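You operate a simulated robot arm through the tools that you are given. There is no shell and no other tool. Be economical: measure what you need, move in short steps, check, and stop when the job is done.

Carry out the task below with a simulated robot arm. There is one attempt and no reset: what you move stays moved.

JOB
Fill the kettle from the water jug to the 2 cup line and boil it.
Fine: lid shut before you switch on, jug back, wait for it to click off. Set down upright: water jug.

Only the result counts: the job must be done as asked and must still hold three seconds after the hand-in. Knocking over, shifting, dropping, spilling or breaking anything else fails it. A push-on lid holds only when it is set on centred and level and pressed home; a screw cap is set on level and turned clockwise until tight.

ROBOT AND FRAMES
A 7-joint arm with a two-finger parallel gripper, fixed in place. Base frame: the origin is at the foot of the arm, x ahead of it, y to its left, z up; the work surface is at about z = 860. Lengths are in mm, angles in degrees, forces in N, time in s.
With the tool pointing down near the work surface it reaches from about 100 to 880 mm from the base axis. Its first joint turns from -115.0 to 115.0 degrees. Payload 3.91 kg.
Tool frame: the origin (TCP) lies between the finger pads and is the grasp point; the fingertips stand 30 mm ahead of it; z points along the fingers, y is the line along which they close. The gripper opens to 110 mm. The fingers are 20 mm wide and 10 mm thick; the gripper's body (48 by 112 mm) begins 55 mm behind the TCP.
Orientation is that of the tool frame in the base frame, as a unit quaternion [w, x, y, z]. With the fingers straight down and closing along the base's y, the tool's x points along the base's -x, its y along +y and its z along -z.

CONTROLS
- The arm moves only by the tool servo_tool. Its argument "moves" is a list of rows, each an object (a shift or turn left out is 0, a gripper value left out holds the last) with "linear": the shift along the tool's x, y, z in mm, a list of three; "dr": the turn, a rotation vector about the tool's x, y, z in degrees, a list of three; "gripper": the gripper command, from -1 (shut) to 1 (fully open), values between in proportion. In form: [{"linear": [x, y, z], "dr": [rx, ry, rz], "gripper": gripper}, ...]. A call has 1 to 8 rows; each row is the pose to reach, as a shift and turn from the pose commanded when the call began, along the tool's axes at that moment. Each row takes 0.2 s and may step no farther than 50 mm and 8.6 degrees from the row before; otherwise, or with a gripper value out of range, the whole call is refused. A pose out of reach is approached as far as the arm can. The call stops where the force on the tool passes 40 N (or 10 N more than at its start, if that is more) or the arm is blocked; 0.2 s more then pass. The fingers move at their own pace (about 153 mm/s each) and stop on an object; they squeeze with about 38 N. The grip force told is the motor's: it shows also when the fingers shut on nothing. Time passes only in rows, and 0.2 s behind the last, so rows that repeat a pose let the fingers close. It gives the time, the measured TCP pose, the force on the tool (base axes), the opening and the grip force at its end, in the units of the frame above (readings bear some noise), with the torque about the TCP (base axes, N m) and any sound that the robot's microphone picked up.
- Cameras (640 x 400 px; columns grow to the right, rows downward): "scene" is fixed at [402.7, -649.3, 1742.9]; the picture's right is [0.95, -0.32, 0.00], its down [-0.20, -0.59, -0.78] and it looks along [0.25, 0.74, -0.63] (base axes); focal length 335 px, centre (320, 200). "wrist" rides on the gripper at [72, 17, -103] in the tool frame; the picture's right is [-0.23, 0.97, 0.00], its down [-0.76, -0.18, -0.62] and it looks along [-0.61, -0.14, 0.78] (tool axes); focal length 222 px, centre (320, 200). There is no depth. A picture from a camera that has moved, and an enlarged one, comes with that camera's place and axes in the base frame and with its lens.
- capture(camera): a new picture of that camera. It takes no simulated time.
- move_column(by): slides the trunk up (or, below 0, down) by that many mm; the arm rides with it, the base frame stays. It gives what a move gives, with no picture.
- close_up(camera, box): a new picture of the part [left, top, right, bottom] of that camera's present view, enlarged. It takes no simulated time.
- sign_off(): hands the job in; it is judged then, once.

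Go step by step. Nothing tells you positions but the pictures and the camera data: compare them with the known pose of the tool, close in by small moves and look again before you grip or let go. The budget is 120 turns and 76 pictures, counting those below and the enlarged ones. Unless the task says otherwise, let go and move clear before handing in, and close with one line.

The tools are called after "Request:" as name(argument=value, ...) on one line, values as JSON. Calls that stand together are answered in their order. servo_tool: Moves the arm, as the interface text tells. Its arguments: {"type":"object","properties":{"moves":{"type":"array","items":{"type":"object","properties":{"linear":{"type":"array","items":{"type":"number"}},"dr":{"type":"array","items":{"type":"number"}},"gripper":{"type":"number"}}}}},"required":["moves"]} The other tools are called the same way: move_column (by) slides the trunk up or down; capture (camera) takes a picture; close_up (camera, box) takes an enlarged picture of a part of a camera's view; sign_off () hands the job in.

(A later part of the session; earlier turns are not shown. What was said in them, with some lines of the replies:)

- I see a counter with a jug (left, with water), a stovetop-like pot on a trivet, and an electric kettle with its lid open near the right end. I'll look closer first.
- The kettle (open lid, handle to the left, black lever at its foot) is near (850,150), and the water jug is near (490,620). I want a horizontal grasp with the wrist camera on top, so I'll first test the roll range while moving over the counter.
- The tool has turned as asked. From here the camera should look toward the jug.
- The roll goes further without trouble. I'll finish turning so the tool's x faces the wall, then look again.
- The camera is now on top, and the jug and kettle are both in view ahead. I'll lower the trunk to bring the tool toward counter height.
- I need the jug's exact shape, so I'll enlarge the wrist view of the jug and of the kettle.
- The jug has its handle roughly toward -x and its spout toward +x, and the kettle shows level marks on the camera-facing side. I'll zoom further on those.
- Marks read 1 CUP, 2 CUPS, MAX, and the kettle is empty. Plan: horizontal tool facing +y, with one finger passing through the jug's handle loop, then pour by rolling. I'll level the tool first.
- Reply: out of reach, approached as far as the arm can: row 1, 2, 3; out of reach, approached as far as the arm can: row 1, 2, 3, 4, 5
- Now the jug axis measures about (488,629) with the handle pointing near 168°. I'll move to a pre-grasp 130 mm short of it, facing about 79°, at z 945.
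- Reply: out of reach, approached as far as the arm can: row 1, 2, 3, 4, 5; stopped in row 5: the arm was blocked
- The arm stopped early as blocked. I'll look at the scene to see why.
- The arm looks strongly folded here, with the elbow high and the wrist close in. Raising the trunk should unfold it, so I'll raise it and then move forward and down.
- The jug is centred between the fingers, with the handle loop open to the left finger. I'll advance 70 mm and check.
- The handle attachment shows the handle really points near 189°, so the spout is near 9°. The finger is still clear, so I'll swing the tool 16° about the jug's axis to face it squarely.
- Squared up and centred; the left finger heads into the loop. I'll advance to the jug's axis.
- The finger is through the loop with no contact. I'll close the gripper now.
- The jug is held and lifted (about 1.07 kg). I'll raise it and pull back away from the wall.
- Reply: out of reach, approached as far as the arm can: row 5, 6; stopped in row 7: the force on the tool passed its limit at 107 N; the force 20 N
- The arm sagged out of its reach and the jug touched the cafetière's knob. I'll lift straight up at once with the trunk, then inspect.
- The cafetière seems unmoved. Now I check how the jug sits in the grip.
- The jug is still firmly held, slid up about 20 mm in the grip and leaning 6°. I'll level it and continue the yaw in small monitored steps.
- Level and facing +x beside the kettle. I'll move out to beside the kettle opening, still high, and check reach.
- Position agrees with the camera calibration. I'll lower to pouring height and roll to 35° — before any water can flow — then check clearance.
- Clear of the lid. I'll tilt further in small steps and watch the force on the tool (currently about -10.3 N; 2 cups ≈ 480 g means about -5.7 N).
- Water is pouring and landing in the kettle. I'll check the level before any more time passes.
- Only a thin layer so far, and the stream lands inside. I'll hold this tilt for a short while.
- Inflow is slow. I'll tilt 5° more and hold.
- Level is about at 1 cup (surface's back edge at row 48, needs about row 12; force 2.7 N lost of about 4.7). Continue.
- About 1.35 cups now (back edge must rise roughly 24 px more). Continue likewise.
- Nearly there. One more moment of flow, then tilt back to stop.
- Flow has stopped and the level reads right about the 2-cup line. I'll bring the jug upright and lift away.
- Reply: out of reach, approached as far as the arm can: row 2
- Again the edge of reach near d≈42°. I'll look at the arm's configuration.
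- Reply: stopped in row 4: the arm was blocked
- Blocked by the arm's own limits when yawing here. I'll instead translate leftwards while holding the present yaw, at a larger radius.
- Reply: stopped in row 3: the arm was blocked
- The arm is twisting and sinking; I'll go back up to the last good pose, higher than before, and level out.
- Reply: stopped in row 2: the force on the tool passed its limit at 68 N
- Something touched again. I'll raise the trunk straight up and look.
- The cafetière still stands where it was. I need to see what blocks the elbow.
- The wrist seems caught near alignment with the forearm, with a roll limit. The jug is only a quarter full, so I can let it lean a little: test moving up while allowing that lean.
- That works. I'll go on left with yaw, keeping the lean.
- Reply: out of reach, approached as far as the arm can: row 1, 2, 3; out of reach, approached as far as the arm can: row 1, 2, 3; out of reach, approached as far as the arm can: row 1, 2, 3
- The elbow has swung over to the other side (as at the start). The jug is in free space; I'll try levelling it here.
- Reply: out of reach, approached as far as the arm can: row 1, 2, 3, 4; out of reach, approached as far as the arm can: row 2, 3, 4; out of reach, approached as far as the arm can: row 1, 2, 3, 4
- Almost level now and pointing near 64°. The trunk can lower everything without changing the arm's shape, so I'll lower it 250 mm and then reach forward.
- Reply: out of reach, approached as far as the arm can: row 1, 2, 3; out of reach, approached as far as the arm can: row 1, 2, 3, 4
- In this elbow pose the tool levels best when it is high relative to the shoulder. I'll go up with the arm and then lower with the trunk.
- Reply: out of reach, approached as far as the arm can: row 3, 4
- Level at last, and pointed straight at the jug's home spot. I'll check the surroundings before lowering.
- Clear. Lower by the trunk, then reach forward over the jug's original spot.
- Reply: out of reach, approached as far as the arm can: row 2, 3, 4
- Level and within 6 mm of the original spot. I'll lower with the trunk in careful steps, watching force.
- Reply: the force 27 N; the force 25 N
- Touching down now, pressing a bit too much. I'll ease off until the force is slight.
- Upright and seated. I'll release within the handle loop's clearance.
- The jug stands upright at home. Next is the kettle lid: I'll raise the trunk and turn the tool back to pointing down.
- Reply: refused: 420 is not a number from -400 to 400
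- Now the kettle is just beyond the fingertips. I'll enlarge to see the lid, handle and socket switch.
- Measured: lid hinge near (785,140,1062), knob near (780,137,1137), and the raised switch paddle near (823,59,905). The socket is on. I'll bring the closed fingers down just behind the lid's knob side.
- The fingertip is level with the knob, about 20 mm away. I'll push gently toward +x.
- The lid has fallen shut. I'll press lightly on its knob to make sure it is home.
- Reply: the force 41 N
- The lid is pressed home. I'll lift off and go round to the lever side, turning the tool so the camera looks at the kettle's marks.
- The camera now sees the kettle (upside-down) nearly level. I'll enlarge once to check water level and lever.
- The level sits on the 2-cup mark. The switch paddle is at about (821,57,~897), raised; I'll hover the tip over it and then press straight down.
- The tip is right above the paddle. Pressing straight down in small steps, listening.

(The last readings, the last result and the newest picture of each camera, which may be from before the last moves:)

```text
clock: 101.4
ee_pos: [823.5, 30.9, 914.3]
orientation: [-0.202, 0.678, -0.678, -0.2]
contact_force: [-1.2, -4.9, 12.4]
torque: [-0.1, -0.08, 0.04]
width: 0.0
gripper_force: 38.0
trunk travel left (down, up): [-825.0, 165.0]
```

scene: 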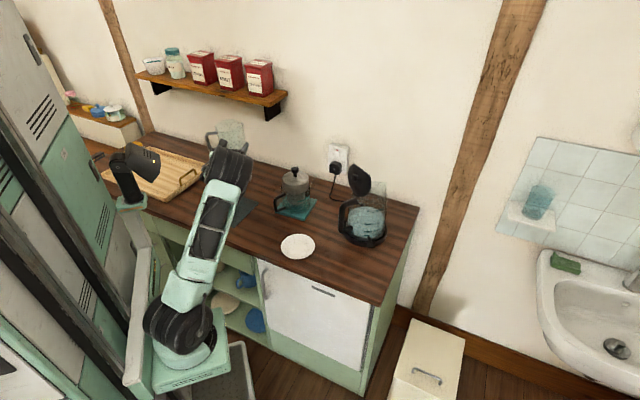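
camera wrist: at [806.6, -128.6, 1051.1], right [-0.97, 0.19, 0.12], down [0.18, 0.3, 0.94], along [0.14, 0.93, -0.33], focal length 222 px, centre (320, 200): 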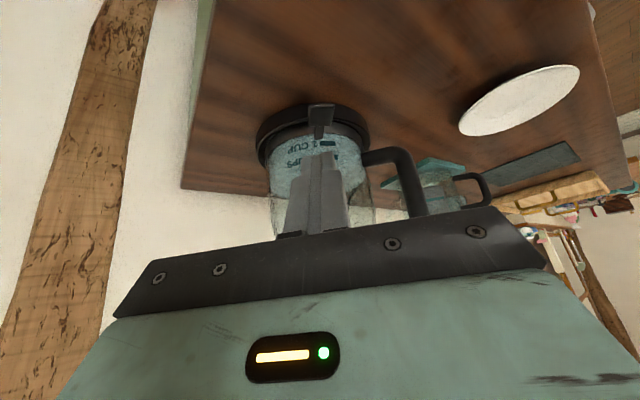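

Contact at about 12 N; no click yet. A bit more.

Request:
servo_tool(moves=[{"linear": [1.6, 0, 2.5]}, {"linear": [3.3, 0, 5]}, {"linear": [4.4, 0, 6.7]}, {"linear": [4.4, 0, 6.7]}])

Request:
close_up(camera="wrist", box=[270, 80, 390, 190])

```text
clock: 102.4
ee_pos: [822.2, 31.0, 907.1]
orientation: [0.201, -0.678, 0.678, 0.201]
contact_force: [0.7, -7.1, 10.1]
torque: [-0.14, -0.08, -0.04]
width: 0.0
gripper_force: 37.9
trunk travel left (down, up): [-825.0, 165.0]
```

```text
3.64 times, centred on (330, 135) of wrist
camera zoom: at [806.2, -86.7, 954.0], right [-0.97, 0.19, 0.12], down [0.18, 0.3, 0.94], along [0.14, 0.93, -0.33], focal length 808 px, centre (284, 436)
```

zoom: 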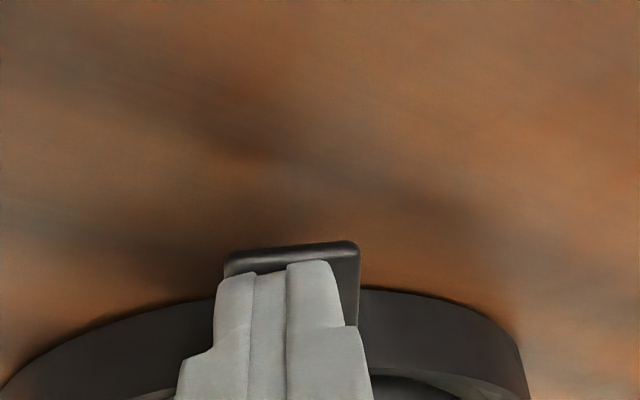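

The paddle is moving down. Continue a little further.

Request:
servo_tool(moves=[{"linear": [1.6, 0, 2.5]}, {"linear": [3.3, 0, 5]}, {"linear": [4.9, 0, 7.5]}, {"linear": [4.9, 0, 7.5]}])

```text
clock: 103.4
ee_pos: [822.3, 33.6, 897.2]
orientation: [-0.201, 0.678, -0.678, -0.202]
contact_force: [-1.5, -4.9, 12.1]
torque: [0.18, -0.08, -0.03]
width: 0.0
gripper_force: 37.9
trunk travel left (down, up): [-825.0, 165.0]
```

Request:
servo_tool(moves=[{"linear": [1.1, 0, 1.7]}, {"linear": [2.2, 0, 3.3]}, {"linear": [2.2, 0, 3.3]}, {"linear": [2.2, 0, 3.3]}])

Request:
close_up(camera="scene", box=[340, 190, 410, 260])

```text
clock: 104.4
ee_pos: [823.0, 32.8, 894.1]
orientation: [-0.202, 0.678, -0.678, -0.2]
contact_force: [-3.5, -10.0, 36.3]
torque: [0.64, -0.18, 0.04]
width: 0.0
gripper_force: 37.2
trunk travel left (down, up): [-825.0, 165.0]
```

```text
5.71 times, centred on (375, 225) of scene
camera zoom: at [402.7, -649.3, 1742.9], right [0.95, -0.32, 0.0], down [-0.2, -0.59, -0.78], along [0.25, 0.74, -0.63], focal length 1915 px, centre (6, 57)
```

zoom: 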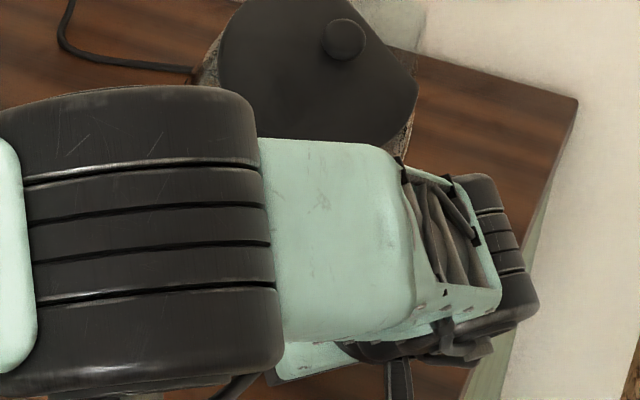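

The lever reached its end stop (36 N). I'll lift off and check whether it stayed down.

Request:
servo_tool(moves=[{"linear": [-5, 0, -8]}, {"linear": [-14, 0, -22]}, {"linear": [-16, 0, -50]}, {"linear": [-16, 0, -80]}])

Request:
close_up(camera="wrist", box=[255, 80, 385, 200])

```text
clock: 105.4
ee_pos: [822.5, 3.1, 968.1]
orientation: [-0.199, 0.679, -0.677, -0.203]
contact_force: [-0.1, 0.7, 0.0]
torque: [0.0, 0.01, 0.01]
width: 0.0
gripper_force: 37.7
trunk travel left (down, up): [-825.0, 165.0]
```

```text
3.33 times, centred on (320, 140) of wrist
camera zoom: at [806.2, -115.5, 1016.1], right [-0.97, 0.19, 0.13], down [0.18, 0.3, 0.94], along [0.14, 0.94, -0.33], focal length 740 px, centre (320, 400)
```

zoom: 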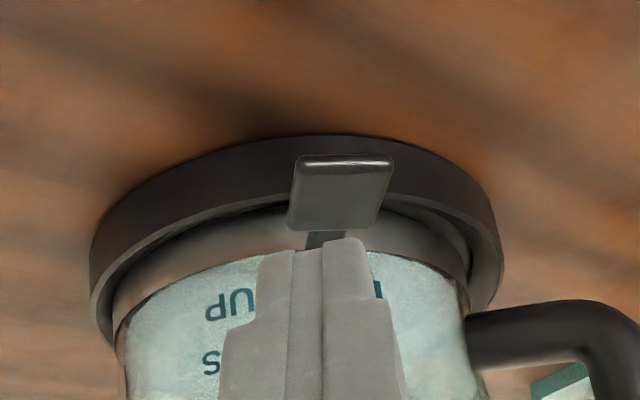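

The paddle sprang back up: it wasn't pushed far enough — my slanted tip probably met the counter first. I'll make the finger steeper and press closer to the middle of the paddle.

Request:
servo_tool(moves=[{"dr": [0, 7.5, 0]}, {"dr": [0, 15, 0]}])

Request:
servo_tool(moves=[{"linear": [-17, 2, 12]}, {"linear": [-33.5, 3.5, 24]}, {"linear": [-33.5, 3.5, 42]}])

```text
clock: 106.0
ee_pos: [822.2, 0.3, 968.4]
orientation: [0.11, -0.698, 0.699, 0.111]
contact_force: [-0.3, 0.0, -1.0]
torque: [0.03, 0.02, 0.0]
width: 0.0
gripper_force: 37.7
trunk travel left (down, up): [-825.0, 165.0]
```

```text
clock: 106.8
ee_pos: [819.2, 45.6, 939.0]
orientation: [-0.11, 0.699, -0.698, -0.111]
contact_force: [-0.2, 0.4, 0.3]
torque: [0.0, -0.02, 0.02]
width: 0.1
gripper_force: 37.8
trunk travel left (down, up): [-825.0, 165.0]
```

Request:
servo_tool(moves=[{"linear": [1.5, 0, 4.8]}, {"linear": [3.1, 0, 9.5]}, {"linear": [4.6, 0, 14.3]}, {"linear": [6.2, 0, 19]}, {"linear": [7.7, 0, 23.8]}, {"linear": [9.3, 0, 28.5]}])

Request:
servo_tool(moves=[{"linear": [1.2, 0, 3.8]}, {"linear": [2.5, 0, 7.6]}, {"linear": [3.1, 0, 9.5]}, {"linear": [3.1, 0, 9.5]}])

```text
clock: 108.2
ee_pos: [819.4, 45.0, 911.8]
orientation: [0.113, -0.698, 0.699, 0.109]
contact_force: [-6.3, -11.9, 36.2]
torque: [0.86, -0.2, 0.08]
width: 0.4
gripper_force: 37.7
trunk travel left (down, up): [-825.0, 165.0]
```

```text
clock: 108.5
ee_pos: [821.2, 44.8, 911.5]
orientation: [0.114, -0.698, 0.699, 0.108]
contact_force: [-5.5, -7.1, 21.5]
torque: [0.4, -0.1, 0.11]
width: 0.0
gripper_force: 37.8
trunk travel left (down, up): [-825.0, 165.0]
stopped in row 1: the force on the tool passed its limit at 52 N (the readings are from after the stop); the commanded pose is now the measured one
```

I'm at a hard stop while pressing. I'll look at the lever in this state.

Request:
close_up(camera="wrist", box=[255, 60, 385, 200])

```text
2.86 times, centred on (320, 130) of wrist
camera zoom: at [804.5, -56.1, 987.8], right [-0.97, 0.22, 0.06], down [0.17, 0.53, 0.83], along [0.15, 0.82, -0.55], focal length 635 px, centre (320, 400)
```

zoom: 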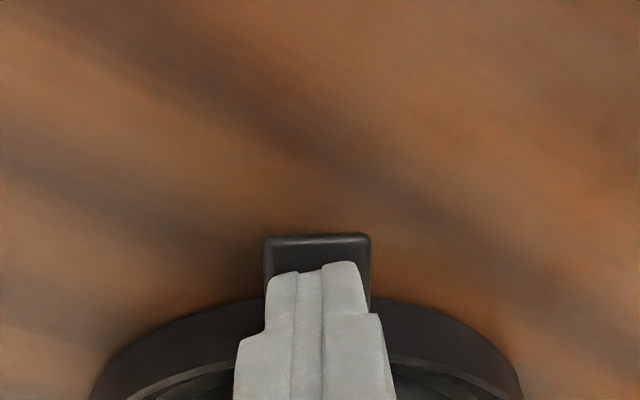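

Request:
servo_tool(moves=[{"linear": [-3, 0, -9.5]}, {"linear": [-9, 0, -28]}, {"linear": [-15, 0, -47]}, {"linear": [-15, 0, -80]}, {"linear": [-15, 0, -80]}, {"linear": [-15, 0, -80]}])

Request:
close_up(camera="wrist", box=[235, 60, 405, 220])

```text
clock: 109.9
ee_pos: [820.3, 35.6, 991.0]
orientation: [0.113, -0.698, 0.699, 0.109]
contact_force: [-0.3, -0.5, -0.5]
torque: [0.01, -0.01, -0.02]
width: 0.0
gripper_force: 37.8
trunk travel left (down, up): [-825.0, 165.0]
```

```text
2.50 times, centred on (320, 140) of wrist
camera zoom: at [803.5, -65.7, 1066.9], right [-0.97, 0.22, 0.07], down [0.17, 0.53, 0.83], along [0.15, 0.82, -0.55], focal length 555 px, centre (320, 350)
```

zoom: 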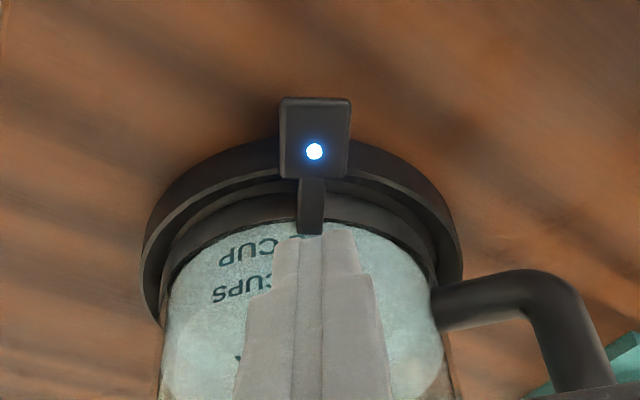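

The switch is on: the blue light is lit and the lever stays down. I'll move clear and wait for the click-off.

Request:
servo_tool(moves=[{"linear": [0, 0, -40]}, {"linear": [0, 0, -80]}, {"linear": [0, 0, -120]}, {"linear": [0, 0, -160]}, {"linear": [0, 0, -200]}, {"linear": [0, 0, -200]}, {"linear": [0, 0, -200]}, {"linear": [0, 0, -200]}])

Request:
move_column(by=150)

Request:
servo_tool(moves=[{"dr": [0, 0, 0]}, {"dr": [0, 0, 0]}, {"dr": [0, 0, 0]}, {"dr": [0, 0, 0]}, {"dr": [0, 0, 0]}, {"dr": [0, 0, 0]}, {"dr": [0, 0, 0]}, {"dr": [0, 0, 0]}])

Request:
servo_tool(moves=[{"dr": [0, 0, 0]}, {"dr": [0, 0, 0]}, {"dr": [0, 0, 0]}, {"dr": [0, 0, 0]}, {"dr": [0, 0, 0]}, {"dr": [0, 0, 0]}, {"dr": [0, 0, 0]}, {"dr": [0, 0, 0]}])

Request:
servo_tool(moves=[{"dr": [0, 0, 0]}, {"dr": [0, 0, 0]}, {"dr": [0, 0, 0]}, {"dr": [0, 0, 0]}, {"dr": [0, 0, 0]}, {"dr": [0, 0, 0]}, {"dr": [0, 0, 0]}, {"dr": [0, 0, 0]}])

```text
clock: 111.7
ee_pos: [819.0, -26.8, 1179.2]
orientation: [0.113, -0.698, 0.699, 0.109]
contact_force: [-0.3, -0.2, -0.4]
torque: [-0.01, 0.03, 0.02]
width: 0.2
gripper_force: 38.0
trunk travel left (down, up): [-825.0, 165.0]
```

```text
clock: 113.5
ee_pos: [819.2, -25.7, 1329.3]
orientation: [-0.112, 0.699, -0.698, -0.109]
contact_force: [0.4, 0.7, 0.5]
torque: [0.04, -0.01, 0.0]
width: 0.0
gripper_force: 37.9
trunk travel left (down, up): [-975.0, 15.0]
```

```text
clock: 115.3
ee_pos: [818.6, -26.4, 1328.8]
orientation: [0.112, -0.698, 0.699, 0.108]
contact_force: [0.1, 0.4, -0.1]
torque: [-0.02, 0.0, 0.04]
width: 0.0
gripper_force: 37.9
trunk travel left (down, up): [-975.0, 15.0]
```

```text
clock: 117.1
ee_pos: [817.6, -26.5, 1329.0]
orientation: [0.113, -0.697, 0.699, 0.109]
contact_force: [0.0, 0.2, -0.4]
torque: [0.03, 0.0, 0.03]
width: 0.0
gripper_force: 37.6
trunk travel left (down, up): [-975.0, 15.0]
```

```text
clock: 118.9
ee_pos: [819.2, -26.0, 1330.5]
orientation: [0.112, -0.698, 0.698, 0.108]
contact_force: [0.1, -1.0, -1.0]
torque: [0.0, -0.03, 0.01]
width: 0.0
gripper_force: 37.6
trunk travel left (down, up): [-975.0, 15.0]
```

No click yet; I'll keep waiting.

Request:
servo_tool(moves=[{"dr": [0, 0, 0]}, {"dr": [0, 0, 0]}, {"dr": [0, 0, 0]}, {"dr": [0, 0, 0]}, {"dr": [0, 0, 0]}, {"dr": [0, 0, 0]}, {"dr": [0, 0, 0]}, {"dr": [0, 0, 0]}])

Request:
servo_tool(moves=[{"dr": [0, 0, 0]}, {"dr": [0, 0, 0]}, {"dr": [0, 0, 0]}, {"dr": [0, 0, 0]}, {"dr": [0, 0, 0]}, {"dr": [0, 0, 0]}, {"dr": [0, 0, 0]}, {"dr": [0, 0, 0]}])

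Request:
servo_tool(moves=[{"dr": [0, 0, 0]}, {"dr": [0, 0, 0]}, {"dr": [0, 0, 0]}, {"dr": [0, 0, 0]}, {"dr": [0, 0, 0]}, {"dr": [0, 0, 0]}, {"dr": [0, 0, 0]}, {"dr": [0, 0, 0]}])

Request:
servo_tool(moves=[{"dr": [0, 0, 0]}, {"dr": [0, 0, 0]}, {"dr": [0, 0, 0]}, {"dr": [0, 0, 0]}, {"dr": [0, 0, 0]}, {"dr": [0, 0, 0]}, {"dr": [0, 0, 0]}, {"dr": [0, 0, 0]}])

Request:
servo_tool(moves=[{"dr": [0, 0, 0]}, {"dr": [0, 0, 0]}, {"dr": [0, 0, 0]}, {"dr": [0, 0, 0]}, {"dr": [0, 0, 0]}, {"dr": [0, 0, 0]}, {"dr": [0, 0, 0]}, {"dr": [0, 0, 0]}])

Request:
servo_tool(moves=[{"dr": [0, 0, 0]}, {"dr": [0, 0, 0]}, {"dr": [0, 0, 0]}, {"dr": [0, 0, 0]}, {"dr": [0, 0, 0]}, {"dr": [0, 0, 0]}, {"dr": [0, 0, 0]}, {"dr": [0, 0, 0]}])

```text
clock: 120.7
ee_pos: [818.8, -25.9, 1328.9]
orientation: [0.113, -0.698, 0.699, 0.109]
contact_force: [-0.1, 0.0, -0.4]
torque: [0.03, 0.0, 0.01]
width: 0.1
gripper_force: 37.0
trunk travel left (down, up): [-975.0, 15.0]
```

```text
clock: 122.5
ee_pos: [819.2, -25.7, 1328.9]
orientation: [-0.112, 0.699, -0.698, -0.109]
contact_force: [-0.7, -0.5, -0.8]
torque: [0.0, -0.01, -0.03]
width: 0.0
gripper_force: 37.4
trunk travel left (down, up): [-975.0, 15.0]
```

```text
clock: 124.3
ee_pos: [818.2, -27.1, 1330.1]
orientation: [0.112, -0.698, 0.698, 0.109]
contact_force: [-0.3, 0.3, 0.4]
torque: [0.0, -0.07, -0.01]
width: 0.0
gripper_force: 37.3
trunk travel left (down, up): [-975.0, 15.0]
```

```text
clock: 126.1
ee_pos: [817.8, -27.2, 1329.2]
orientation: [0.113, -0.698, 0.699, 0.109]
contact_force: [-0.1, 0.3, 0.4]
torque: [0.01, 0.02, 0.03]
width: 0.0
gripper_force: 38.2
trunk travel left (down, up): [-975.0, 15.0]
```

```text
clock: 127.9
ee_pos: [819.6, -25.7, 1329.3]
orientation: [0.113, -0.698, 0.699, 0.109]
contact_force: [-0.9, -0.4, 0.7]
torque: [0.04, -0.01, -0.01]
width: 0.2
gripper_force: 37.7
trunk travel left (down, up): [-975.0, 15.0]
```

```text
clock: 129.7
ee_pos: [818.9, -26.2, 1330.0]
orientation: [0.112, -0.698, 0.699, 0.109]
contact_force: [0.3, -0.1, 0.1]
torque: [0.0, -0.01, 0.0]
width: 0.0
gripper_force: 38.1
trunk travel left (down, up): [-975.0, 15.0]
```

Request:
servo_tool(moves=[{"dr": [0, 0, 0]}, {"dr": [0, 0, 0]}, {"dr": [0, 0, 0]}, {"dr": [0, 0, 0]}, {"dr": [0, 0, 0]}, {"dr": [0, 0, 0]}, {"dr": [0, 0, 0]}, {"dr": [0, 0, 0]}])

Request:
servo_tool(moves=[{"dr": [0, 0, 0]}, {"dr": [0, 0, 0]}, {"dr": [0, 0, 0]}, {"dr": [0, 0, 0]}, {"dr": [0, 0, 0]}, {"dr": [0, 0, 0]}, {"dr": [0, 0, 0]}, {"dr": [0, 0, 0]}])

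Request:
servo_tool(moves=[{"dr": [0, 0, 0]}, {"dr": [0, 0, 0]}, {"dr": [0, 0, 0]}, {"dr": [0, 0, 0]}, {"dr": [0, 0, 0]}, {"dr": [0, 0, 0]}, {"dr": [0, 0, 0]}, {"dr": [0, 0, 0]}])

Request:
servo_tool(moves=[{"dr": [0, 0, 0]}, {"dr": [0, 0, 0]}, {"dr": [0, 0, 0]}, {"dr": [0, 0, 0]}, {"dr": [0, 0, 0]}, {"dr": [0, 0, 0]}, {"dr": [0, 0, 0]}, {"dr": [0, 0, 0]}])

Request:
servo_tool(moves=[{"dr": [0, 0, 0]}, {"dr": [0, 0, 0]}, {"dr": [0, 0, 0]}, {"dr": [0, 0, 0]}, {"dr": [0, 0, 0]}, {"dr": [0, 0, 0]}, {"dr": [0, 0, 0]}, {"dr": [0, 0, 0]}])

Request:
servo_tool(moves=[{"dr": [0, 0, 0]}, {"dr": [0, 0, 0]}, {"dr": [0, 0, 0]}, {"dr": [0, 0, 0]}, {"dr": [0, 0, 0]}, {"dr": [0, 0, 0]}, {"dr": [0, 0, 0]}, {"dr": [0, 0, 0]}])

Request:
servo_tool(moves=[{"dr": [0, 0, 0]}, {"dr": [0, 0, 0]}, {"dr": [0, 0, 0]}, {"dr": [0, 0, 0]}, {"dr": [0, 0, 0]}, {"dr": [0, 0, 0]}, {"dr": [0, 0, 0]}, {"dr": [0, 0, 0]}])

Request:
close_up(camera="wrist", box=[235, 60, 405, 220])

```text
clock: 131.5
ee_pos: [817.8, -27.1, 1328.8]
orientation: [0.112, -0.698, 0.699, 0.11]
contact_force: [-0.6, -1.1, 0.3]
torque: [-0.03, -0.02, 0.03]
width: 0.0
gripper_force: 37.8
trunk travel left (down, up): [-975.0, 15.0]
```

```text
clock: 133.3
ee_pos: [818.6, -25.4, 1329.1]
orientation: [-0.112, 0.698, -0.698, -0.109]
contact_force: [-0.2, 0.0, 0.2]
torque: [-0.02, -0.01, -0.01]
width: 0.0
gripper_force: 37.9
trunk travel left (down, up): [-975.0, 15.0]
```

```text
clock: 135.1
ee_pos: [818.9, -25.8, 1328.4]
orientation: [0.113, -0.698, 0.699, 0.109]
contact_force: [-0.1, -0.6, 0.4]
torque: [-0.01, 0.02, 0.02]
width: 0.0
gripper_force: 37.6
trunk travel left (down, up): [-975.0, 15.0]
```

```text
clock: 136.9
ee_pos: [820.0, -26.5, 1328.6]
orientation: [-0.113, 0.698, -0.698, -0.109]
contact_force: [-0.2, 0.5, 0.0]
torque: [0.01, -0.02, 0.07]
width: 0.2
gripper_force: 37.6
trunk travel left (down, up): [-975.0, 15.0]
```

```text
clock: 138.7
ee_pos: [818.8, -27.2, 1328.8]
orientation: [0.112, -0.698, 0.699, 0.109]
contact_force: [0.5, -0.2, -0.7]
torque: [0.01, -0.02, 0.02]
width: 0.0
gripper_force: 37.6
trunk travel left (down, up): [-975.0, 15.0]
```

```text
clock: 140.5
ee_pos: [819.2, -26.2, 1328.8]
orientation: [0.113, -0.698, 0.699, 0.109]
contact_force: [-0.5, 0.9, 0.2]
torque: [0.0, 0.0, 0.01]
width: 0.2
gripper_force: 37.8
trunk travel left (down, up): [-975.0, 15.0]
```

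```text
clock: 142.3
ee_pos: [819.6, -27.0, 1329.3]
orientation: [0.112, -0.698, 0.699, 0.109]
contact_force: [0.5, -0.8, 0.0]
torque: [0.03, 0.03, -0.03]
width: 0.0
gripper_force: 37.5
trunk travel left (down, up): [-975.0, 15.0]
```

```text
2.50 times, centred on (320, 140) of wrist
camera zoom: at [801.8, -128.2, 1405.8], right [-0.97, 0.22, 0.07], down [0.17, 0.53, 0.83], along [0.15, 0.82, -0.56], focal length 555 px, centre (320, 350)
```

zoom: 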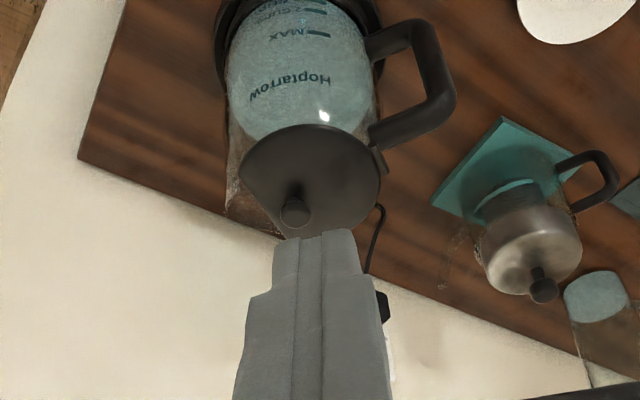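

Still heating, no click heard. Keep waiting.

Request:
servo_tool(moves=[{"dr": [0, 0, 0]}, {"dr": [0, 0, 0]}, {"dr": [0, 0, 0]}, {"dr": [0, 0, 0]}, {"dr": [0, 0, 0]}, {"dr": [0, 0, 0]}, {"dr": [0, 0, 0]}, {"dr": [0, 0, 0]}])

Request:
servo_tool(moves=[{"dr": [0, 0, 0]}, {"dr": [0, 0, 0]}, {"dr": [0, 0, 0]}, {"dr": [0, 0, 0]}, {"dr": [0, 0, 0]}, {"dr": [0, 0, 0]}, {"dr": [0, 0, 0]}, {"dr": [0, 0, 0]}])

Request:
servo_tool(moves=[{"dr": [0, 0, 0]}, {"dr": [0, 0, 0]}, {"dr": [0, 0, 0]}, {"dr": [0, 0, 0]}, {"dr": [0, 0, 0]}, {"dr": [0, 0, 0]}, {"dr": [0, 0, 0]}, {"dr": [0, 0, 0]}])

Request:
servo_tool(moves=[{"dr": [0, 0, 0]}, {"dr": [0, 0, 0]}, {"dr": [0, 0, 0]}, {"dr": [0, 0, 0]}, {"dr": [0, 0, 0]}, {"dr": [0, 0, 0]}, {"dr": [0, 0, 0]}, {"dr": [0, 0, 0]}])

Request:
servo_tool(moves=[{"dr": [0, 0, 0]}, {"dr": [0, 0, 0]}, {"dr": [0, 0, 0]}, {"dr": [0, 0, 0]}, {"dr": [0, 0, 0]}, {"dr": [0, 0, 0]}, {"dr": [0, 0, 0]}, {"dr": [0, 0, 0]}])

Request:
servo_tool(moves=[{"dr": [0, 0, 0]}, {"dr": [0, 0, 0]}, {"dr": [0, 0, 0]}, {"dr": [0, 0, 0]}, {"dr": [0, 0, 0]}, {"dr": [0, 0, 0]}, {"dr": [0, 0, 0]}, {"dr": [0, 0, 0]}])

Request:
servo_tool(moves=[{"dr": [0, 0, 0]}, {"dr": [0, 0, 0]}, {"dr": [0, 0, 0]}, {"dr": [0, 0, 0]}, {"dr": [0, 0, 0]}, {"dr": [0, 0, 0]}, {"dr": [0, 0, 0]}, {"dr": [0, 0, 0]}])

Request:
servo_tool(moves=[{"dr": [0, 0, 0]}, {"dr": [0, 0, 0]}, {"dr": [0, 0, 0]}, {"dr": [0, 0, 0]}, {"dr": [0, 0, 0]}, {"dr": [0, 0, 0]}, {"dr": [0, 0, 0]}, {"dr": [0, 0, 0]}])

```text
clock: 144.1
ee_pos: [818.3, -25.5, 1329.7]
orientation: [0.112, -0.698, 0.699, 0.109]
contact_force: [1.1, -0.9, 0.2]
torque: [-0.01, 0.03, 0.02]
width: 0.0
gripper_force: 37.6
trunk travel left (down, up): [-975.0, 15.0]
```

```text
clock: 145.9
ee_pos: [819.0, -26.5, 1328.5]
orientation: [-0.113, 0.699, -0.698, -0.109]
contact_force: [0.2, -0.1, 0.1]
torque: [-0.02, 0.0, 0.02]
width: 0.4
gripper_force: 37.5
trunk travel left (down, up): [-975.0, 15.0]
```

```text
clock: 147.7
ee_pos: [819.2, -26.3, 1329.2]
orientation: [0.112, -0.698, 0.699, 0.109]
contact_force: [-0.6, -1.3, -0.4]
torque: [-0.01, 0.02, -0.02]
width: 0.0
gripper_force: 38.1
trunk travel left (down, up): [-975.0, 15.0]
```

```text
clock: 149.5
ee_pos: [818.8, -26.9, 1329.1]
orientation: [-0.113, 0.698, -0.698, -0.109]
contact_force: [-1.0, 0.2, -0.1]
torque: [0.0, 0.01, 0.0]
width: 0.0
gripper_force: 37.8
trunk travel left (down, up): [-975.0, 15.0]
```

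```text
clock: 151.3
ee_pos: [818.5, -26.6, 1328.8]
orientation: [0.112, -0.698, 0.699, 0.109]
contact_force: [-0.6, -0.2, 0.1]
torque: [0.03, 0.0, 0.01]
width: 0.1
gripper_force: 37.7
trunk travel left (down, up): [-975.0, 15.0]
```

```text
clock: 153.1
ee_pos: [819.0, -26.4, 1330.1]
orientation: [0.112, -0.698, 0.699, 0.109]
contact_force: [0.0, -0.3, -0.4]
torque: [0.01, -0.01, 0.04]
width: 0.0
gripper_force: 37.3
trunk travel left (down, up): [-975.0, 15.0]
```

```text
clock: 154.9
ee_pos: [818.9, -26.0, 1329.6]
orientation: [0.112, -0.698, 0.698, 0.109]
contact_force: [-0.8, 0.2, -0.5]
torque: [0.01, 0.01, 0.01]
width: 0.0
gripper_force: 38.6
trunk travel left (down, up): [-975.0, 15.0]
```

```text
clock: 156.7
ee_pos: [818.9, -26.0, 1329.1]
orientation: [0.112, -0.698, 0.699, 0.109]
contact_force: [0.2, 0.3, -0.4]
torque: [-0.01, 0.0, 0.01]
width: 0.1
gripper_force: 37.6
trunk travel left (down, up): [-975.0, 15.0]
```

I'll use the wait to pull the arm back out of the scene camera's way, then check the lamp.

Request:
servo_tool(moves=[{"linear": [0, 40, 0]}, {"linear": [0, 80, 0]}, {"linear": [0, 120, 0]}, {"linear": [0, 160, 0]}, {"linear": [0, 200, 0]}, {"linear": [0, 240, 0]}, {"linear": [0, 280, 0]}, {"linear": [0, 320, 0]}])

Request:
servo_tool(moves=[{"dr": [0, 0, 0]}, {"dr": [0, 0, 0]}, {"dr": [0, 0, 0]}, {"dr": [0, 0, 0]}, {"dr": [0, 0, 0]}, {"dr": [0, 0, 0]}, {"dr": [0, 0, 0]}, {"dr": [0, 0, 0]}])

Request:
servo_tool(moves=[{"dr": [0, 0, 0]}, {"dr": [0, 0, 0]}, {"dr": [0, 0, 0]}, {"dr": [0, 0, 0]}, {"dr": [0, 0, 0]}, {"dr": [0, 0, 0]}, {"dr": [0, 0, 0]}, {"dr": [0, 0, 0]}])

Request:
servo_tool(moves=[{"dr": [0, 0, 0]}, {"dr": [0, 0, 0]}, {"dr": [0, 0, 0]}, {"dr": [0, 0, 0]}, {"dr": [0, 0, 0]}, {"dr": [0, 0, 0]}, {"dr": [0, 0, 0]}, {"dr": [0, 0, 0]}])

Request:
servo_tool(moves=[{"dr": [0, 0, 0]}, {"dr": [0, 0, 0]}, {"dr": [0, 0, 0]}, {"dr": [0, 0, 0]}, {"dr": [0, 0, 0]}, {"dr": [0, 0, 0]}, {"dr": [0, 0, 0]}, {"dr": [0, 0, 0]}])

Request:
servo_tool(moves=[{"dr": [0, 0, 0]}, {"dr": [0, 0, 0]}, {"dr": [0, 0, 0]}, {"dr": [0, 0, 0]}, {"dr": [0, 0, 0]}, {"dr": [0, 0, 0]}, {"dr": [0, 0, 0]}, {"dr": [0, 0, 0]}])

Request:
servo_tool(moves=[{"dr": [0, 0, 0]}, {"dr": [0, 0, 0]}, {"dr": [0, 0, 0]}, {"dr": [0, 0, 0]}, {"dr": [0, 0, 0]}, {"dr": [0, 0, 0]}, {"dr": [0, 0, 0]}, {"dr": [0, 0, 0]}])

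Request:
servo_tool(moves=[{"dr": [0, 0, 0]}, {"dr": [0, 0, 0]}, {"dr": [0, 0, 0]}, {"dr": [0, 0, 0]}, {"dr": [0, 0, 0]}, {"dr": [0, 0, 0]}, {"dr": [0, 0, 0]}, {"dr": [0, 0, 0]}])

```text
clock: 158.5
ee_pos: [499.2, -24.5, 1327.7]
orientation: [0.112, -0.698, 0.699, 0.109]
contact_force: [0.9, -0.7, 0.6]
torque: [0.0, 0.01, 0.05]
width: 0.1
gripper_force: 37.8
trunk travel left (down, up): [-975.0, 15.0]
```

```text
clock: 160.3
ee_pos: [498.1, -26.2, 1327.4]
orientation: [0.113, -0.698, 0.699, 0.109]
contact_force: [-0.5, -1.0, 0.3]
torque: [-0.01, 0.03, -0.03]
width: 0.0
gripper_force: 38.0
trunk travel left (down, up): [-975.0, 15.0]
```

```text
clock: 162.1
ee_pos: [498.8, -24.5, 1327.1]
orientation: [0.112, -0.698, 0.699, 0.109]
contact_force: [0.3, -0.7, -0.3]
torque: [0.01, 0.01, -0.01]
width: 0.0
gripper_force: 37.4
trunk travel left (down, up): [-975.0, 15.0]
```

```text
clock: 163.9
ee_pos: [498.2, -25.0, 1326.5]
orientation: [0.112, -0.698, 0.699, 0.109]
contact_force: [0.0, -0.6, 0.9]
torque: [-0.02, 0.04, 0.0]
width: 0.2
gripper_force: 38.3
trunk travel left (down, up): [-975.0, 15.0]
```

```text
clock: 165.7
ee_pos: [497.5, -24.1, 1327.5]
orientation: [0.112, -0.698, 0.699, 0.109]
contact_force: [-0.2, -0.4, 0.2]
torque: [0.0, 0.0, -0.01]
width: 0.2
gripper_force: 37.9
trunk travel left (down, up): [-975.0, 15.0]
```

```text
clock: 167.5
ee_pos: [497.9, -24.7, 1326.3]
orientation: [-0.112, 0.698, -0.698, -0.109]
contact_force: [1.1, -0.3, 0.5]
torque: [0.01, -0.02, -0.01]
width: 0.2
gripper_force: 37.8
trunk travel left (down, up): [-975.0, 15.0]
```

```text
clock: 169.3
ee_pos: [499.0, -26.4, 1326.2]
orientation: [0.112, -0.698, 0.698, 0.109]
contact_force: [-1.5, -0.5, -0.1]
torque: [0.02, 0.02, -0.03]
width: 0.0
gripper_force: 37.5
trunk travel left (down, up): [-975.0, 15.0]
```

```text
clock: 171.1
ee_pos: [498.7, -24.8, 1327.3]
orientation: [0.112, -0.698, 0.699, 0.109]
contact_force: [1.0, 0.7, 0.3]
torque: [0.02, -0.01, 0.05]
width: 0.0
gripper_force: 37.4
trunk travel left (down, up): [-975.0, 15.0]
```

The arm is back and out of the way, and no sound has been reported. I'll check the lamp and lever in the scene view.

Request:
close_up(camera="scene", box=[340, 170, 410, 250])

```text
5.00 times, centred on (375, 210) of scene
camera zoom: at [402.7, -649.3, 1742.9], right [0.95, -0.32, 0.0], down [-0.2, -0.59, -0.78], along [0.25, 0.74, -0.63], focal length 1675 px, centre (45, 150)
```

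zoom: 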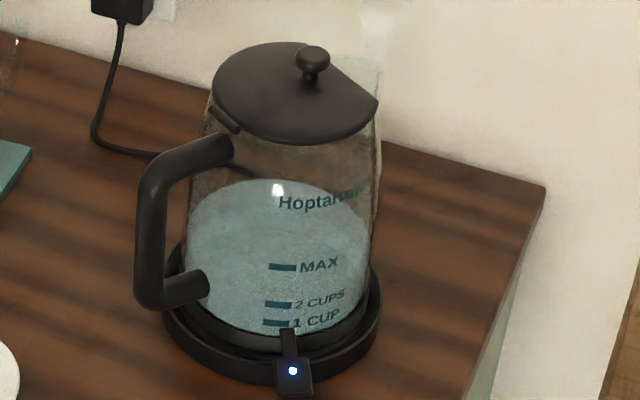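

The lamp is still lit, so it's still heating. I'll wait longer, using slow trunk strokes in free space.

Request:
move_column(by=-300)

Request:
move_column(by=300)

Request:
move_column(by=-300)

Request:
move_column(by=300)

Request:
move_column(by=-300)

Request:
move_column(by=300)

Request:
move_column(by=-300)

Request:
move_column(by=300)

```text
clock: 174.1
ee_pos: [497.3, -23.7, 1028.1]
orientation: [0.113, -0.698, 0.699, 0.109]
contact_force: [0.7, -0.1, 0.3]
torque: [-0.01, -0.02, 0.02]
width: 0.0
gripper_force: 37.8
trunk travel left (down, up): [-675.0, 315.0]
```

```text
clock: 177.1
ee_pos: [499.1, -24.4, 1327.1]
orientation: [0.112, -0.698, 0.699, 0.108]
contact_force: [0.0, 0.0, -0.8]
torque: [0.0, 0.0, -0.03]
width: 0.1
gripper_force: 37.8
trunk travel left (down, up): [-975.0, 15.0]
```

```text
clock: 180.1
ee_pos: [497.6, -24.9, 1026.9]
orientation: [0.112, -0.698, 0.699, 0.108]
contact_force: [0.4, 0.5, -0.4]
torque: [0.0, 0.03, -0.01]
width: 0.0
gripper_force: 37.9
trunk travel left (down, up): [-675.0, 315.0]
```

```text
clock: 183.1
ee_pos: [497.4, -24.4, 1327.8]
orientation: [0.113, -0.698, 0.699, 0.109]
contact_force: [0.2, -1.1, -0.4]
torque: [-0.01, 0.0, -0.03]
width: 0.0
gripper_force: 37.7
trunk travel left (down, up): [-975.0, 15.0]
```

```text
clock: 186.1
ee_pos: [498.2, -24.6, 1026.5]
orientation: [0.113, -0.698, 0.699, 0.11]
contact_force: [-0.4, 0.2, -1.0]
torque: [-0.04, 0.02, 0.04]
width: 0.0
gripper_force: 37.8
trunk travel left (down, up): [-675.0, 315.0]
```

```text
clock: 189.1
ee_pos: [498.4, -25.3, 1327.0]
orientation: [-0.112, 0.698, -0.698, -0.109]
contact_force: [-0.3, 0.4, 0.2]
torque: [0.01, 0.0, 0.01]
width: 0.0
gripper_force: 37.9
trunk travel left (down, up): [-975.0, 15.0]
```

```text
clock: 192.1
ee_pos: [497.8, -23.9, 1027.4]
orientation: [0.112, -0.698, 0.699, 0.108]
contact_force: [0.9, -0.1, 1.0]
torque: [-0.03, -0.03, 0.0]
width: 0.0
gripper_force: 37.7
trunk travel left (down, up): [-675.0, 315.0]
```

```text
clock: 195.1
ee_pos: [498.9, -24.0, 1327.3]
orientation: [0.113, -0.698, 0.699, 0.108]
contact_force: [-0.5, -0.4, 0.3]
torque: [0.01, 0.01, -0.02]
width: 0.1
gripper_force: 37.0
trunk travel left (down, up): [-975.0, 15.0]
```

Request:
move_column(by=-300)

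Request:
move_column(by=300)

Request:
move_column(by=-300)

Request:
move_column(by=300)

Request:
move_column(by=-300)

Request:
move_column(by=300)

Request:
move_column(by=-300)

Request:
move_column(by=300)

Request:
servo_tool(moves=[{"dr": [0, 0, 0]}])

```text
clock: 198.1
ee_pos: [498.8, -24.1, 1027.6]
orientation: [0.112, -0.698, 0.699, 0.109]
contact_force: [0.1, -0.2, 0.3]
torque: [-0.01, 0.0, -0.03]
width: 0.2
gripper_force: 37.8
trunk travel left (down, up): [-675.0, 315.0]
```

```text
clock: 201.1
ee_pos: [498.5, -24.4, 1327.6]
orientation: [0.113, -0.698, 0.699, 0.109]
contact_force: [-0.1, 0.0, 0.6]
torque: [-0.02, 0.03, 0.03]
width: 0.0
gripper_force: 37.4
trunk travel left (down, up): [-975.0, 15.0]
```

```text
clock: 204.1
ee_pos: [498.7, -24.6, 1026.9]
orientation: [0.113, -0.698, 0.699, 0.109]
contact_force: [-0.2, -0.2, 0.8]
torque: [0.02, 0.02, -0.03]
width: 0.2
gripper_force: 37.9
trunk travel left (down, up): [-675.0, 315.0]
```

```text
clock: 207.1
ee_pos: [498.6, -24.8, 1326.8]
orientation: [0.113, -0.698, 0.699, 0.108]
contact_force: [0.2, 0.3, 0.0]
torque: [0.0, -0.01, 0.01]
width: 0.0
gripper_force: 38.1
trunk travel left (down, up): [-975.0, 15.0]
```

```text
clock: 210.1
ee_pos: [498.3, -25.2, 1026.6]
orientation: [0.112, -0.698, 0.699, 0.109]
contact_force: [-0.1, -0.6, -0.8]
torque: [0.02, 0.0, -0.01]
width: 0.0
gripper_force: 37.9
trunk travel left (down, up): [-675.0, 315.0]
```

```text
clock: 213.1
ee_pos: [498.3, -26.1, 1326.9]
orientation: [0.112, -0.698, 0.699, 0.109]
contact_force: [-1.3, -0.1, -0.5]
torque: [0.0, -0.01, 0.01]
width: 0.2
gripper_force: 37.2
trunk travel left (down, up): [-975.0, 15.0]
```

```text
clock: 216.1
ee_pos: [497.5, -24.7, 1027.8]
orientation: [0.112, -0.698, 0.699, 0.11]
contact_force: [0.5, 0.8, 0.5]
torque: [0.02, 0.0, 0.01]
width: 0.0
gripper_force: 37.6
trunk travel left (down, up): [-675.0, 315.0]
```

```text
clock: 219.1
ee_pos: [498.2, -24.7, 1327.5]
orientation: [-0.113, 0.699, -0.698, -0.109]
contact_force: [0.3, -0.4, -0.3]
torque: [0.0, 0.04, 0.01]
width: 0.0
gripper_force: 37.4
trunk travel left (down, up): [-975.0, 15.0]
```

```text
clock: 219.5
ee_pos: [498.2, -25.9, 1325.9]
orientation: [0.112, -0.698, 0.699, 0.108]
contact_force: [0.1, 1.1, 0.6]
torque: [0.04, 0.0, 0.0]
width: 0.0
gripper_force: 37.9
trunk travel left (down, up): [-975.0, 15.0]
```

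No click yet; I have about one picture left, so I'll rely on the microphone and keep waiting.

Request:
move_column(by=-300)

Request:
move_column(by=300)

Request:
move_column(by=-300)

Request:
move_column(by=300)

Request:
move_column(by=-300)

Request:
move_column(by=300)

Request:
move_column(by=-300)

Request:
move_column(by=300)

Request:
move_column(by=-300)

Request:
move_column(by=300)

Request:
move_column(by=-300)

Request:
move_column(by=300)

```text
clock: 222.5
ee_pos: [498.7, -24.5, 1026.9]
orientation: [0.112, -0.698, 0.699, 0.109]
contact_force: [-0.4, 0.1, -0.2]
torque: [0.0, 0.0, -0.02]
width: 0.1
gripper_force: 37.7
trunk travel left (down, up): [-675.0, 315.0]
```

```text
clock: 225.5
ee_pos: [498.9, -25.1, 1326.5]
orientation: [0.112, -0.698, 0.699, 0.109]
contact_force: [0.0, -0.8, 0.1]
torque: [0.04, -0.01, -0.01]
width: 0.0
gripper_force: 37.6
trunk travel left (down, up): [-975.0, 15.0]
```

```text
clock: 228.5
ee_pos: [499.1, -24.4, 1027.0]
orientation: [0.112, -0.698, 0.699, 0.109]
contact_force: [-0.6, 0.8, 0.3]
torque: [-0.03, -0.04, 0.01]
width: 0.0
gripper_force: 37.9
trunk travel left (down, up): [-675.0, 315.0]
```

```text
clock: 231.5
ee_pos: [498.7, -25.1, 1327.2]
orientation: [0.113, -0.698, 0.699, 0.108]
contact_force: [0.2, -0.3, 0.5]
torque: [0.04, 0.0, 0.0]
width: 0.1
gripper_force: 37.8
trunk travel left (down, up): [-975.0, 15.0]
```

```text
clock: 234.5
ee_pos: [499.0, -25.8, 1027.3]
orientation: [0.113, -0.698, 0.699, 0.109]
contact_force: [-0.2, 0.3, 0.4]
torque: [-0.01, 0.0, 0.0]
width: 0.1
gripper_force: 37.8
trunk travel left (down, up): [-675.0, 315.0]
```

```text
clock: 237.5
ee_pos: [498.1, -24.5, 1327.9]
orientation: [0.112, -0.698, 0.698, 0.109]
contact_force: [1.0, 0.0, -0.1]
torque: [0.06, 0.0, -0.05]
width: 0.0
gripper_force: 37.6
trunk travel left (down, up): [-975.0, 15.0]
```

```text
clock: 240.5
ee_pos: [498.4, -24.4, 1027.1]
orientation: [0.112, -0.698, 0.699, 0.109]
contact_force: [-0.1, -0.6, 0.1]
torque: [0.02, 0.02, -0.01]
width: 0.0
gripper_force: 38.0
trunk travel left (down, up): [-675.0, 315.0]
```

```text
clock: 243.5
ee_pos: [499.0, -26.0, 1327.6]
orientation: [0.113, -0.698, 0.699, 0.109]
contact_force: [0.7, 1.0, 1.0]
torque: [0.02, -0.01, -0.01]
width: 0.0
gripper_force: 37.4
trunk travel left (down, up): [-975.0, 15.0]
```

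```text
clock: 246.5
ee_pos: [497.5, -24.0, 1027.2]
orientation: [0.112, -0.698, 0.699, 0.109]
contact_force: [1.1, -0.2, 0.5]
torque: [0.01, -0.01, -0.03]
width: 0.3
gripper_force: 37.6
trunk travel left (down, up): [-675.0, 315.0]
```

```text
clock: 249.5
ee_pos: [497.8, -25.6, 1326.6]
orientation: [0.113, -0.698, 0.699, 0.109]
contact_force: [0.0, -0.4, 0.2]
torque: [0.03, -0.01, 0.05]
width: 0.2
gripper_force: 37.6
trunk travel left (down, up): [-975.0, 15.0]
```

```text
clock: 252.5
ee_pos: [499.0, -24.4, 1027.3]
orientation: [0.113, -0.698, 0.699, 0.109]
contact_force: [0.7, -0.4, 0.6]
torque: [0.0, 0.0, -0.01]
width: 0.0
gripper_force: 37.5
trunk travel left (down, up): [-675.0, 315.0]
```

```text
clock: 255.5
ee_pos: [497.7, -24.1, 1326.9]
orientation: [-0.112, 0.698, -0.698, -0.109]
contact_force: [-0.1, 0.0, -0.6]
torque: [0.0, 0.02, 0.03]
width: 0.0
gripper_force: 38.1
trunk travel left (down, up): [-975.0, 15.0]
```

Request:
move_column(by=-300)

Request:
move_column(by=300)

Request:
move_column(by=-300)

Request:
move_column(by=300)

Request:
move_column(by=-300)

Request:
move_column(by=300)

Request:
move_column(by=-300)

Request:
move_column(by=300)

Request:
move_column(by=-300)

Request:
move_column(by=300)

Request:
move_column(by=-300)

Request:
move_column(by=300)

Request:
move_column(by=-300)

Request:
move_column(by=300)

Request:
servo_tool(moves=[{"dr": [0, 0, 0]}])

```text
clock: 258.5
ee_pos: [498.5, -24.9, 1026.6]
orientation: [0.113, -0.698, 0.699, 0.109]
contact_force: [-0.3, 0.0, -0.4]
torque: [0.0, -0.02, 0.0]
width: 0.0
gripper_force: 38.1
trunk travel left (down, up): [-675.0, 315.0]
```

```text
clock: 261.5
ee_pos: [499.8, -24.5, 1327.4]
orientation: [0.113, -0.697, 0.699, 0.109]
contact_force: [0.1, -0.4, -0.6]
torque: [0.02, -0.02, 0.0]
width: 0.1
gripper_force: 38.3
trunk travel left (down, up): [-975.0, 15.0]
```

```text
clock: 264.5
ee_pos: [499.2, -24.7, 1026.5]
orientation: [0.112, -0.698, 0.699, 0.109]
contact_force: [0.6, 0.3, 0.6]
torque: [-0.01, 0.01, 0.04]
width: 0.0
gripper_force: 37.2
trunk travel left (down, up): [-675.0, 315.0]
```

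```text
clock: 267.5
ee_pos: [498.4, -24.0, 1327.4]
orientation: [0.113, -0.698, 0.699, 0.109]
contact_force: [-0.1, -0.5, -0.6]
torque: [-0.05, 0.01, 0.01]
width: 0.0
gripper_force: 37.5
trunk travel left (down, up): [-975.0, 15.0]
```

```text
clock: 270.5
ee_pos: [498.5, -23.8, 1027.9]
orientation: [0.113, -0.698, 0.699, 0.108]
contact_force: [-0.8, -0.6, -0.3]
torque: [0.0, -0.01, 0.0]
width: 0.0
gripper_force: 37.6
trunk travel left (down, up): [-675.0, 315.0]
```

```text
clock: 273.5
ee_pos: [499.6, -24.6, 1328.7]
orientation: [0.113, -0.698, 0.699, 0.108]
contact_force: [0.2, 0.6, 0.3]
torque: [0.0, 0.03, -0.04]
width: 0.1
gripper_force: 37.6
trunk travel left (down, up): [-975.0, 15.0]
```

```text
clock: 276.5
ee_pos: [499.1, -24.5, 1027.0]
orientation: [0.113, -0.698, 0.699, 0.108]
contact_force: [0.0, 0.0, 0.1]
torque: [0.0, -0.01, 0.0]
width: 0.0
gripper_force: 37.7
trunk travel left (down, up): [-675.0, 315.0]
```

```text
clock: 279.5
ee_pos: [497.2, -24.8, 1326.2]
orientation: [-0.111, 0.699, -0.698, -0.109]
contact_force: [0.6, -0.3, -0.5]
torque: [-0.02, 0.01, 0.01]
width: 0.2
gripper_force: 37.8
trunk travel left (down, up): [-975.0, 15.0]
```

```text
clock: 282.5
ee_pos: [498.5, -24.7, 1026.4]
orientation: [0.112, -0.698, 0.699, 0.109]
contact_force: [0.6, 0.7, 1.0]
torque: [-0.03, -0.01, 0.01]
width: 0.1
gripper_force: 37.4
trunk travel left (down, up): [-675.0, 315.0]
```

```text
clock: 285.5
ee_pos: [498.0, -25.1, 1325.5]
orientation: [-0.111, 0.699, -0.698, -0.109]
contact_force: [0.3, 0.2, 0.1]
torque: [-0.02, 0.02, 0.01]
width: 0.0
gripper_force: 38.1
trunk travel left (down, up): [-975.0, 15.0]
```

```text
clock: 288.5
ee_pos: [498.2, -24.5, 1026.9]
orientation: [0.113, -0.698, 0.699, 0.108]
contact_force: [-0.3, 0.8, -0.7]
torque: [0.03, -0.02, -0.01]
width: 0.1
gripper_force: 38.0
trunk travel left (down, up): [-675.0, 315.0]
```

```text
clock: 291.5
ee_pos: [499.2, -24.2, 1326.3]
orientation: [0.112, -0.698, 0.699, 0.109]
contact_force: [0.5, 0.1, -0.4]
torque: [0.0, 0.0, -0.02]
width: 0.3
gripper_force: 38.1
trunk travel left (down, up): [-975.0, 15.0]
```

```text
clock: 294.5
ee_pos: [498.3, -25.0, 1027.0]
orientation: [0.112, -0.698, 0.699, 0.108]
contact_force: [0.3, -0.9, 0.3]
torque: [-0.02, 0.01, 0.0]
width: 0.0
gripper_force: 37.5
trunk travel left (down, up): [-675.0, 315.0]
```

```text
clock: 297.5
ee_pos: [498.0, -25.0, 1326.4]
orientation: [-0.112, 0.699, -0.698, -0.11]
contact_force: [0.5, -0.7, -0.7]
torque: [0.03, -0.02, 0.0]
width: 0.1
gripper_force: 38.1
trunk travel left (down, up): [-975.0, 15.0]
```

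```text
clock: 297.9
ee_pos: [499.1, -24.6, 1326.6]
orientation: [0.112, -0.698, 0.699, 0.109]
contact_force: [0.4, 0.1, 0.6]
torque: [-0.03, 0.03, 0.01]
width: 0.3
gripper_force: 37.6
trunk travel left (down, up): [-975.0, 15.0]
```

Request:
move_column(by=-300)

Request:
move_column(by=300)

Request:
move_column(by=-300)

Request:
move_column(by=300)

Request:
move_column(by=-300)

Request:
move_column(by=300)

Request:
move_column(by=-300)

Request:
move_column(by=300)

Request:
move_column(by=-300)

Request:
move_column(by=300)

Request:
move_column(by=-300)

Request:
move_column(by=300)

Request:
move_column(by=-300)

Request:
move_column(by=300)

Request:
move_column(by=-300)

Request:
move_column(by=300)

Request:
move_column(by=-300)

Request:
move_column(by=300)

Request:
move_column(by=-300)

Request:
move_column(by=300)

```text
clock: 300.9
ee_pos: [499.1, -24.2, 1027.2]
orientation: [0.113, -0.698, 0.699, 0.109]
contact_force: [0.2, -0.5, 0.0]
torque: [-0.01, 0.01, -0.04]
width: 0.0
gripper_force: 37.3
trunk travel left (down, up): [-675.0, 315.0]
```

```text
clock: 303.9
ee_pos: [497.5, -24.8, 1327.9]
orientation: [0.113, -0.698, 0.698, 0.108]
contact_force: [-0.5, 0.5, 0.8]
torque: [0.0, 0.02, -0.01]
width: 0.2
gripper_force: 37.8
trunk travel left (down, up): [-975.0, 15.0]
```

```text
clock: 306.9
ee_pos: [497.2, -23.6, 1027.4]
orientation: [-0.112, 0.699, -0.698, -0.109]
contact_force: [-0.7, 0.2, -0.9]
torque: [0.0, 0.0, -0.02]
width: 0.0
gripper_force: 37.7
trunk travel left (down, up): [-675.0, 315.0]
```

```text
clock: 309.9
ee_pos: [497.5, -25.1, 1326.3]
orientation: [0.112, -0.698, 0.699, 0.108]
contact_force: [-0.6, 0.2, -0.2]
torque: [-0.04, 0.02, 0.0]
width: 0.0
gripper_force: 38.2
trunk travel left (down, up): [-975.0, 15.0]
```

```text
clock: 312.9
ee_pos: [497.7, -25.0, 1026.5]
orientation: [-0.112, 0.699, -0.698, -0.109]
contact_force: [-0.2, 0.0, 0.8]
torque: [0.02, 0.01, 0.0]
width: 0.1
gripper_force: 37.8
trunk travel left (down, up): [-675.0, 315.0]
```

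```text
clock: 315.9
ee_pos: [498.7, -23.4, 1328.4]
orientation: [-0.111, 0.699, -0.698, -0.108]
contact_force: [0.7, 0.1, 0.5]
torque: [0.0, -0.02, -0.01]
width: 0.2
gripper_force: 38.2
trunk travel left (down, up): [-975.0, 15.0]
```

```text
clock: 318.9
ee_pos: [498.3, -24.1, 1026.2]
orientation: [0.113, -0.697, 0.699, 0.11]
contact_force: [0.7, 0.2, -0.4]
torque: [-0.05, 0.04, -0.01]
width: 0.0
gripper_force: 37.5
trunk travel left (down, up): [-675.0, 315.0]
```

```text
clock: 321.9
ee_pos: [498.6, -23.5, 1326.9]
orientation: [0.113, -0.698, 0.699, 0.109]
contact_force: [-0.6, 0.2, 0.6]
torque: [-0.05, -0.01, -0.01]
width: 0.3
gripper_force: 38.2
trunk travel left (down, up): [-975.0, 15.0]
```

```text
clock: 324.9
ee_pos: [498.7, -23.6, 1026.5]
orientation: [0.112, -0.698, 0.699, 0.109]
contact_force: [0.4, 0.4, 0.1]
torque: [-0.02, 0.04, 0.03]
width: 0.0
gripper_force: 37.7
trunk travel left (down, up): [-675.0, 315.0]
```

```text
clock: 327.9
ee_pos: [499.6, -24.5, 1326.8]
orientation: [0.113, -0.698, 0.699, 0.108]
contact_force: [-0.1, -0.4, 0.5]
torque: [-0.04, 0.01, -0.01]
width: 0.2
gripper_force: 38.0
trunk travel left (down, up): [-975.0, 15.0]
```

```text
clock: 330.9
ee_pos: [498.4, -25.3, 1028.5]
orientation: [0.112, -0.698, 0.699, 0.11]
contact_force: [0.0, 0.3, 0.5]
torque: [0.01, 0.02, 0.03]
width: 0.0
gripper_force: 37.5
trunk travel left (down, up): [-675.0, 315.0]
```

```text
clock: 333.9
ee_pos: [498.6, -24.8, 1326.5]
orientation: [-0.112, 0.698, -0.698, -0.11]
contact_force: [0.2, -0.9, 0.0]
torque: [0.0, -0.03, -0.04]
width: 0.1
gripper_force: 37.5
trunk travel left (down, up): [-975.0, 15.0]
```

```text
clock: 336.9
ee_pos: [497.7, -24.4, 1027.4]
orientation: [0.112, -0.698, 0.699, 0.109]
contact_force: [0.0, -0.5, 0.1]
torque: [0.03, 0.0, -0.01]
width: 0.1
gripper_force: 38.1
trunk travel left (down, up): [-675.0, 315.0]
```

```text
clock: 339.9
ee_pos: [497.2, -24.2, 1326.9]
orientation: [0.112, -0.698, 0.699, 0.109]
contact_force: [0.0, 1.3, -0.5]
torque: [-0.05, 0.04, 0.0]
width: 0.0
gripper_force: 37.7
trunk travel left (down, up): [-975.0, 15.0]
```

```text
clock: 342.9
ee_pos: [498.7, -24.5, 1027.5]
orientation: [-0.113, 0.699, -0.698, -0.109]
contact_force: [-0.4, 0.2, 0.3]
torque: [-0.02, 0.0, -0.01]
width: 0.0
gripper_force: 38.1
trunk travel left (down, up): [-675.0, 315.0]
```

```text
clock: 345.9
ee_pos: [497.8, -25.7, 1326.2]
orientation: [0.112, -0.698, 0.698, 0.109]
contact_force: [-0.1, -0.2, -0.5]
torque: [-0.02, 0.0, -0.01]
width: 0.0
gripper_force: 38.0
trunk travel left (down, up): [-975.0, 15.0]
```

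```text
clock: 348.9
ee_pos: [498.5, -23.8, 1027.3]
orientation: [0.112, -0.698, 0.699, 0.108]
contact_force: [1.0, -0.3, -0.7]
torque: [0.02, 0.0, -0.02]
width: 0.2
gripper_force: 37.4
trunk travel left (down, up): [-675.0, 315.0]
```

```text
clock: 351.9
ee_pos: [498.0, -24.1, 1326.9]
orientation: [0.112, -0.698, 0.699, 0.108]
contact_force: [0.0, 0.2, -0.3]
torque: [0.02, 0.0, 0.0]
width: 0.0
gripper_force: 37.6
trunk travel left (down, up): [-975.0, 15.0]
```

```text
clock: 354.9
ee_pos: [497.7, -23.7, 1028.0]
orientation: [-0.113, 0.698, -0.698, -0.109]
contact_force: [-0.7, 0.5, 0.2]
torque: [0.01, -0.03, 0.0]
width: 0.0
gripper_force: 37.8
trunk travel left (down, up): [-675.0, 315.0]
```

```text
clock: 357.9
ee_pos: [499.7, -24.5, 1326.8]
orientation: [0.112, -0.698, 0.699, 0.109]
contact_force: [0.6, 0.3, 0.1]
torque: [0.01, 0.0, -0.01]
width: 0.0
gripper_force: 38.2
trunk travel left (down, up): [-975.0, 15.0]
```

Over four minutes have passed; I'll spend a picture to see whether the lamp is still lit.

Request:
close_up(camera="scene", box=[300, 150, 420, 250])

```text
4.00 times, centred on (360, 200) of scene
camera zoom: at [402.7, -649.3, 1742.9], right [0.95, -0.32, 0.0], down [-0.2, -0.59, -0.78], along [0.25, 0.74, -0.63], focal length 1340 px, centre (160, 200)
```

zoom: 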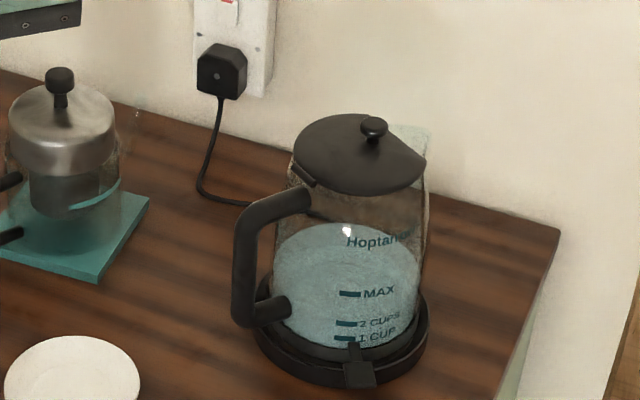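

The lamp is out and the lever has popped back up, so the kettle has clicked off. The lid is shut, the level is at 2 cups, the jug is upright at home and the arm is clear.

Request:
sign_off()

```text
The job is handed in.
```

The kettle was filled to the 2 cup line, its lid shut, and switched on. I didn't hear the click, but the lamp went out and the lever popped up. The jug is back upright within about 6 mm of its spot, its handle turned about 30°; on the way the jug bumped the cafetière's knob once, maybe twice, but the cafetière showed no shift in the pictures.
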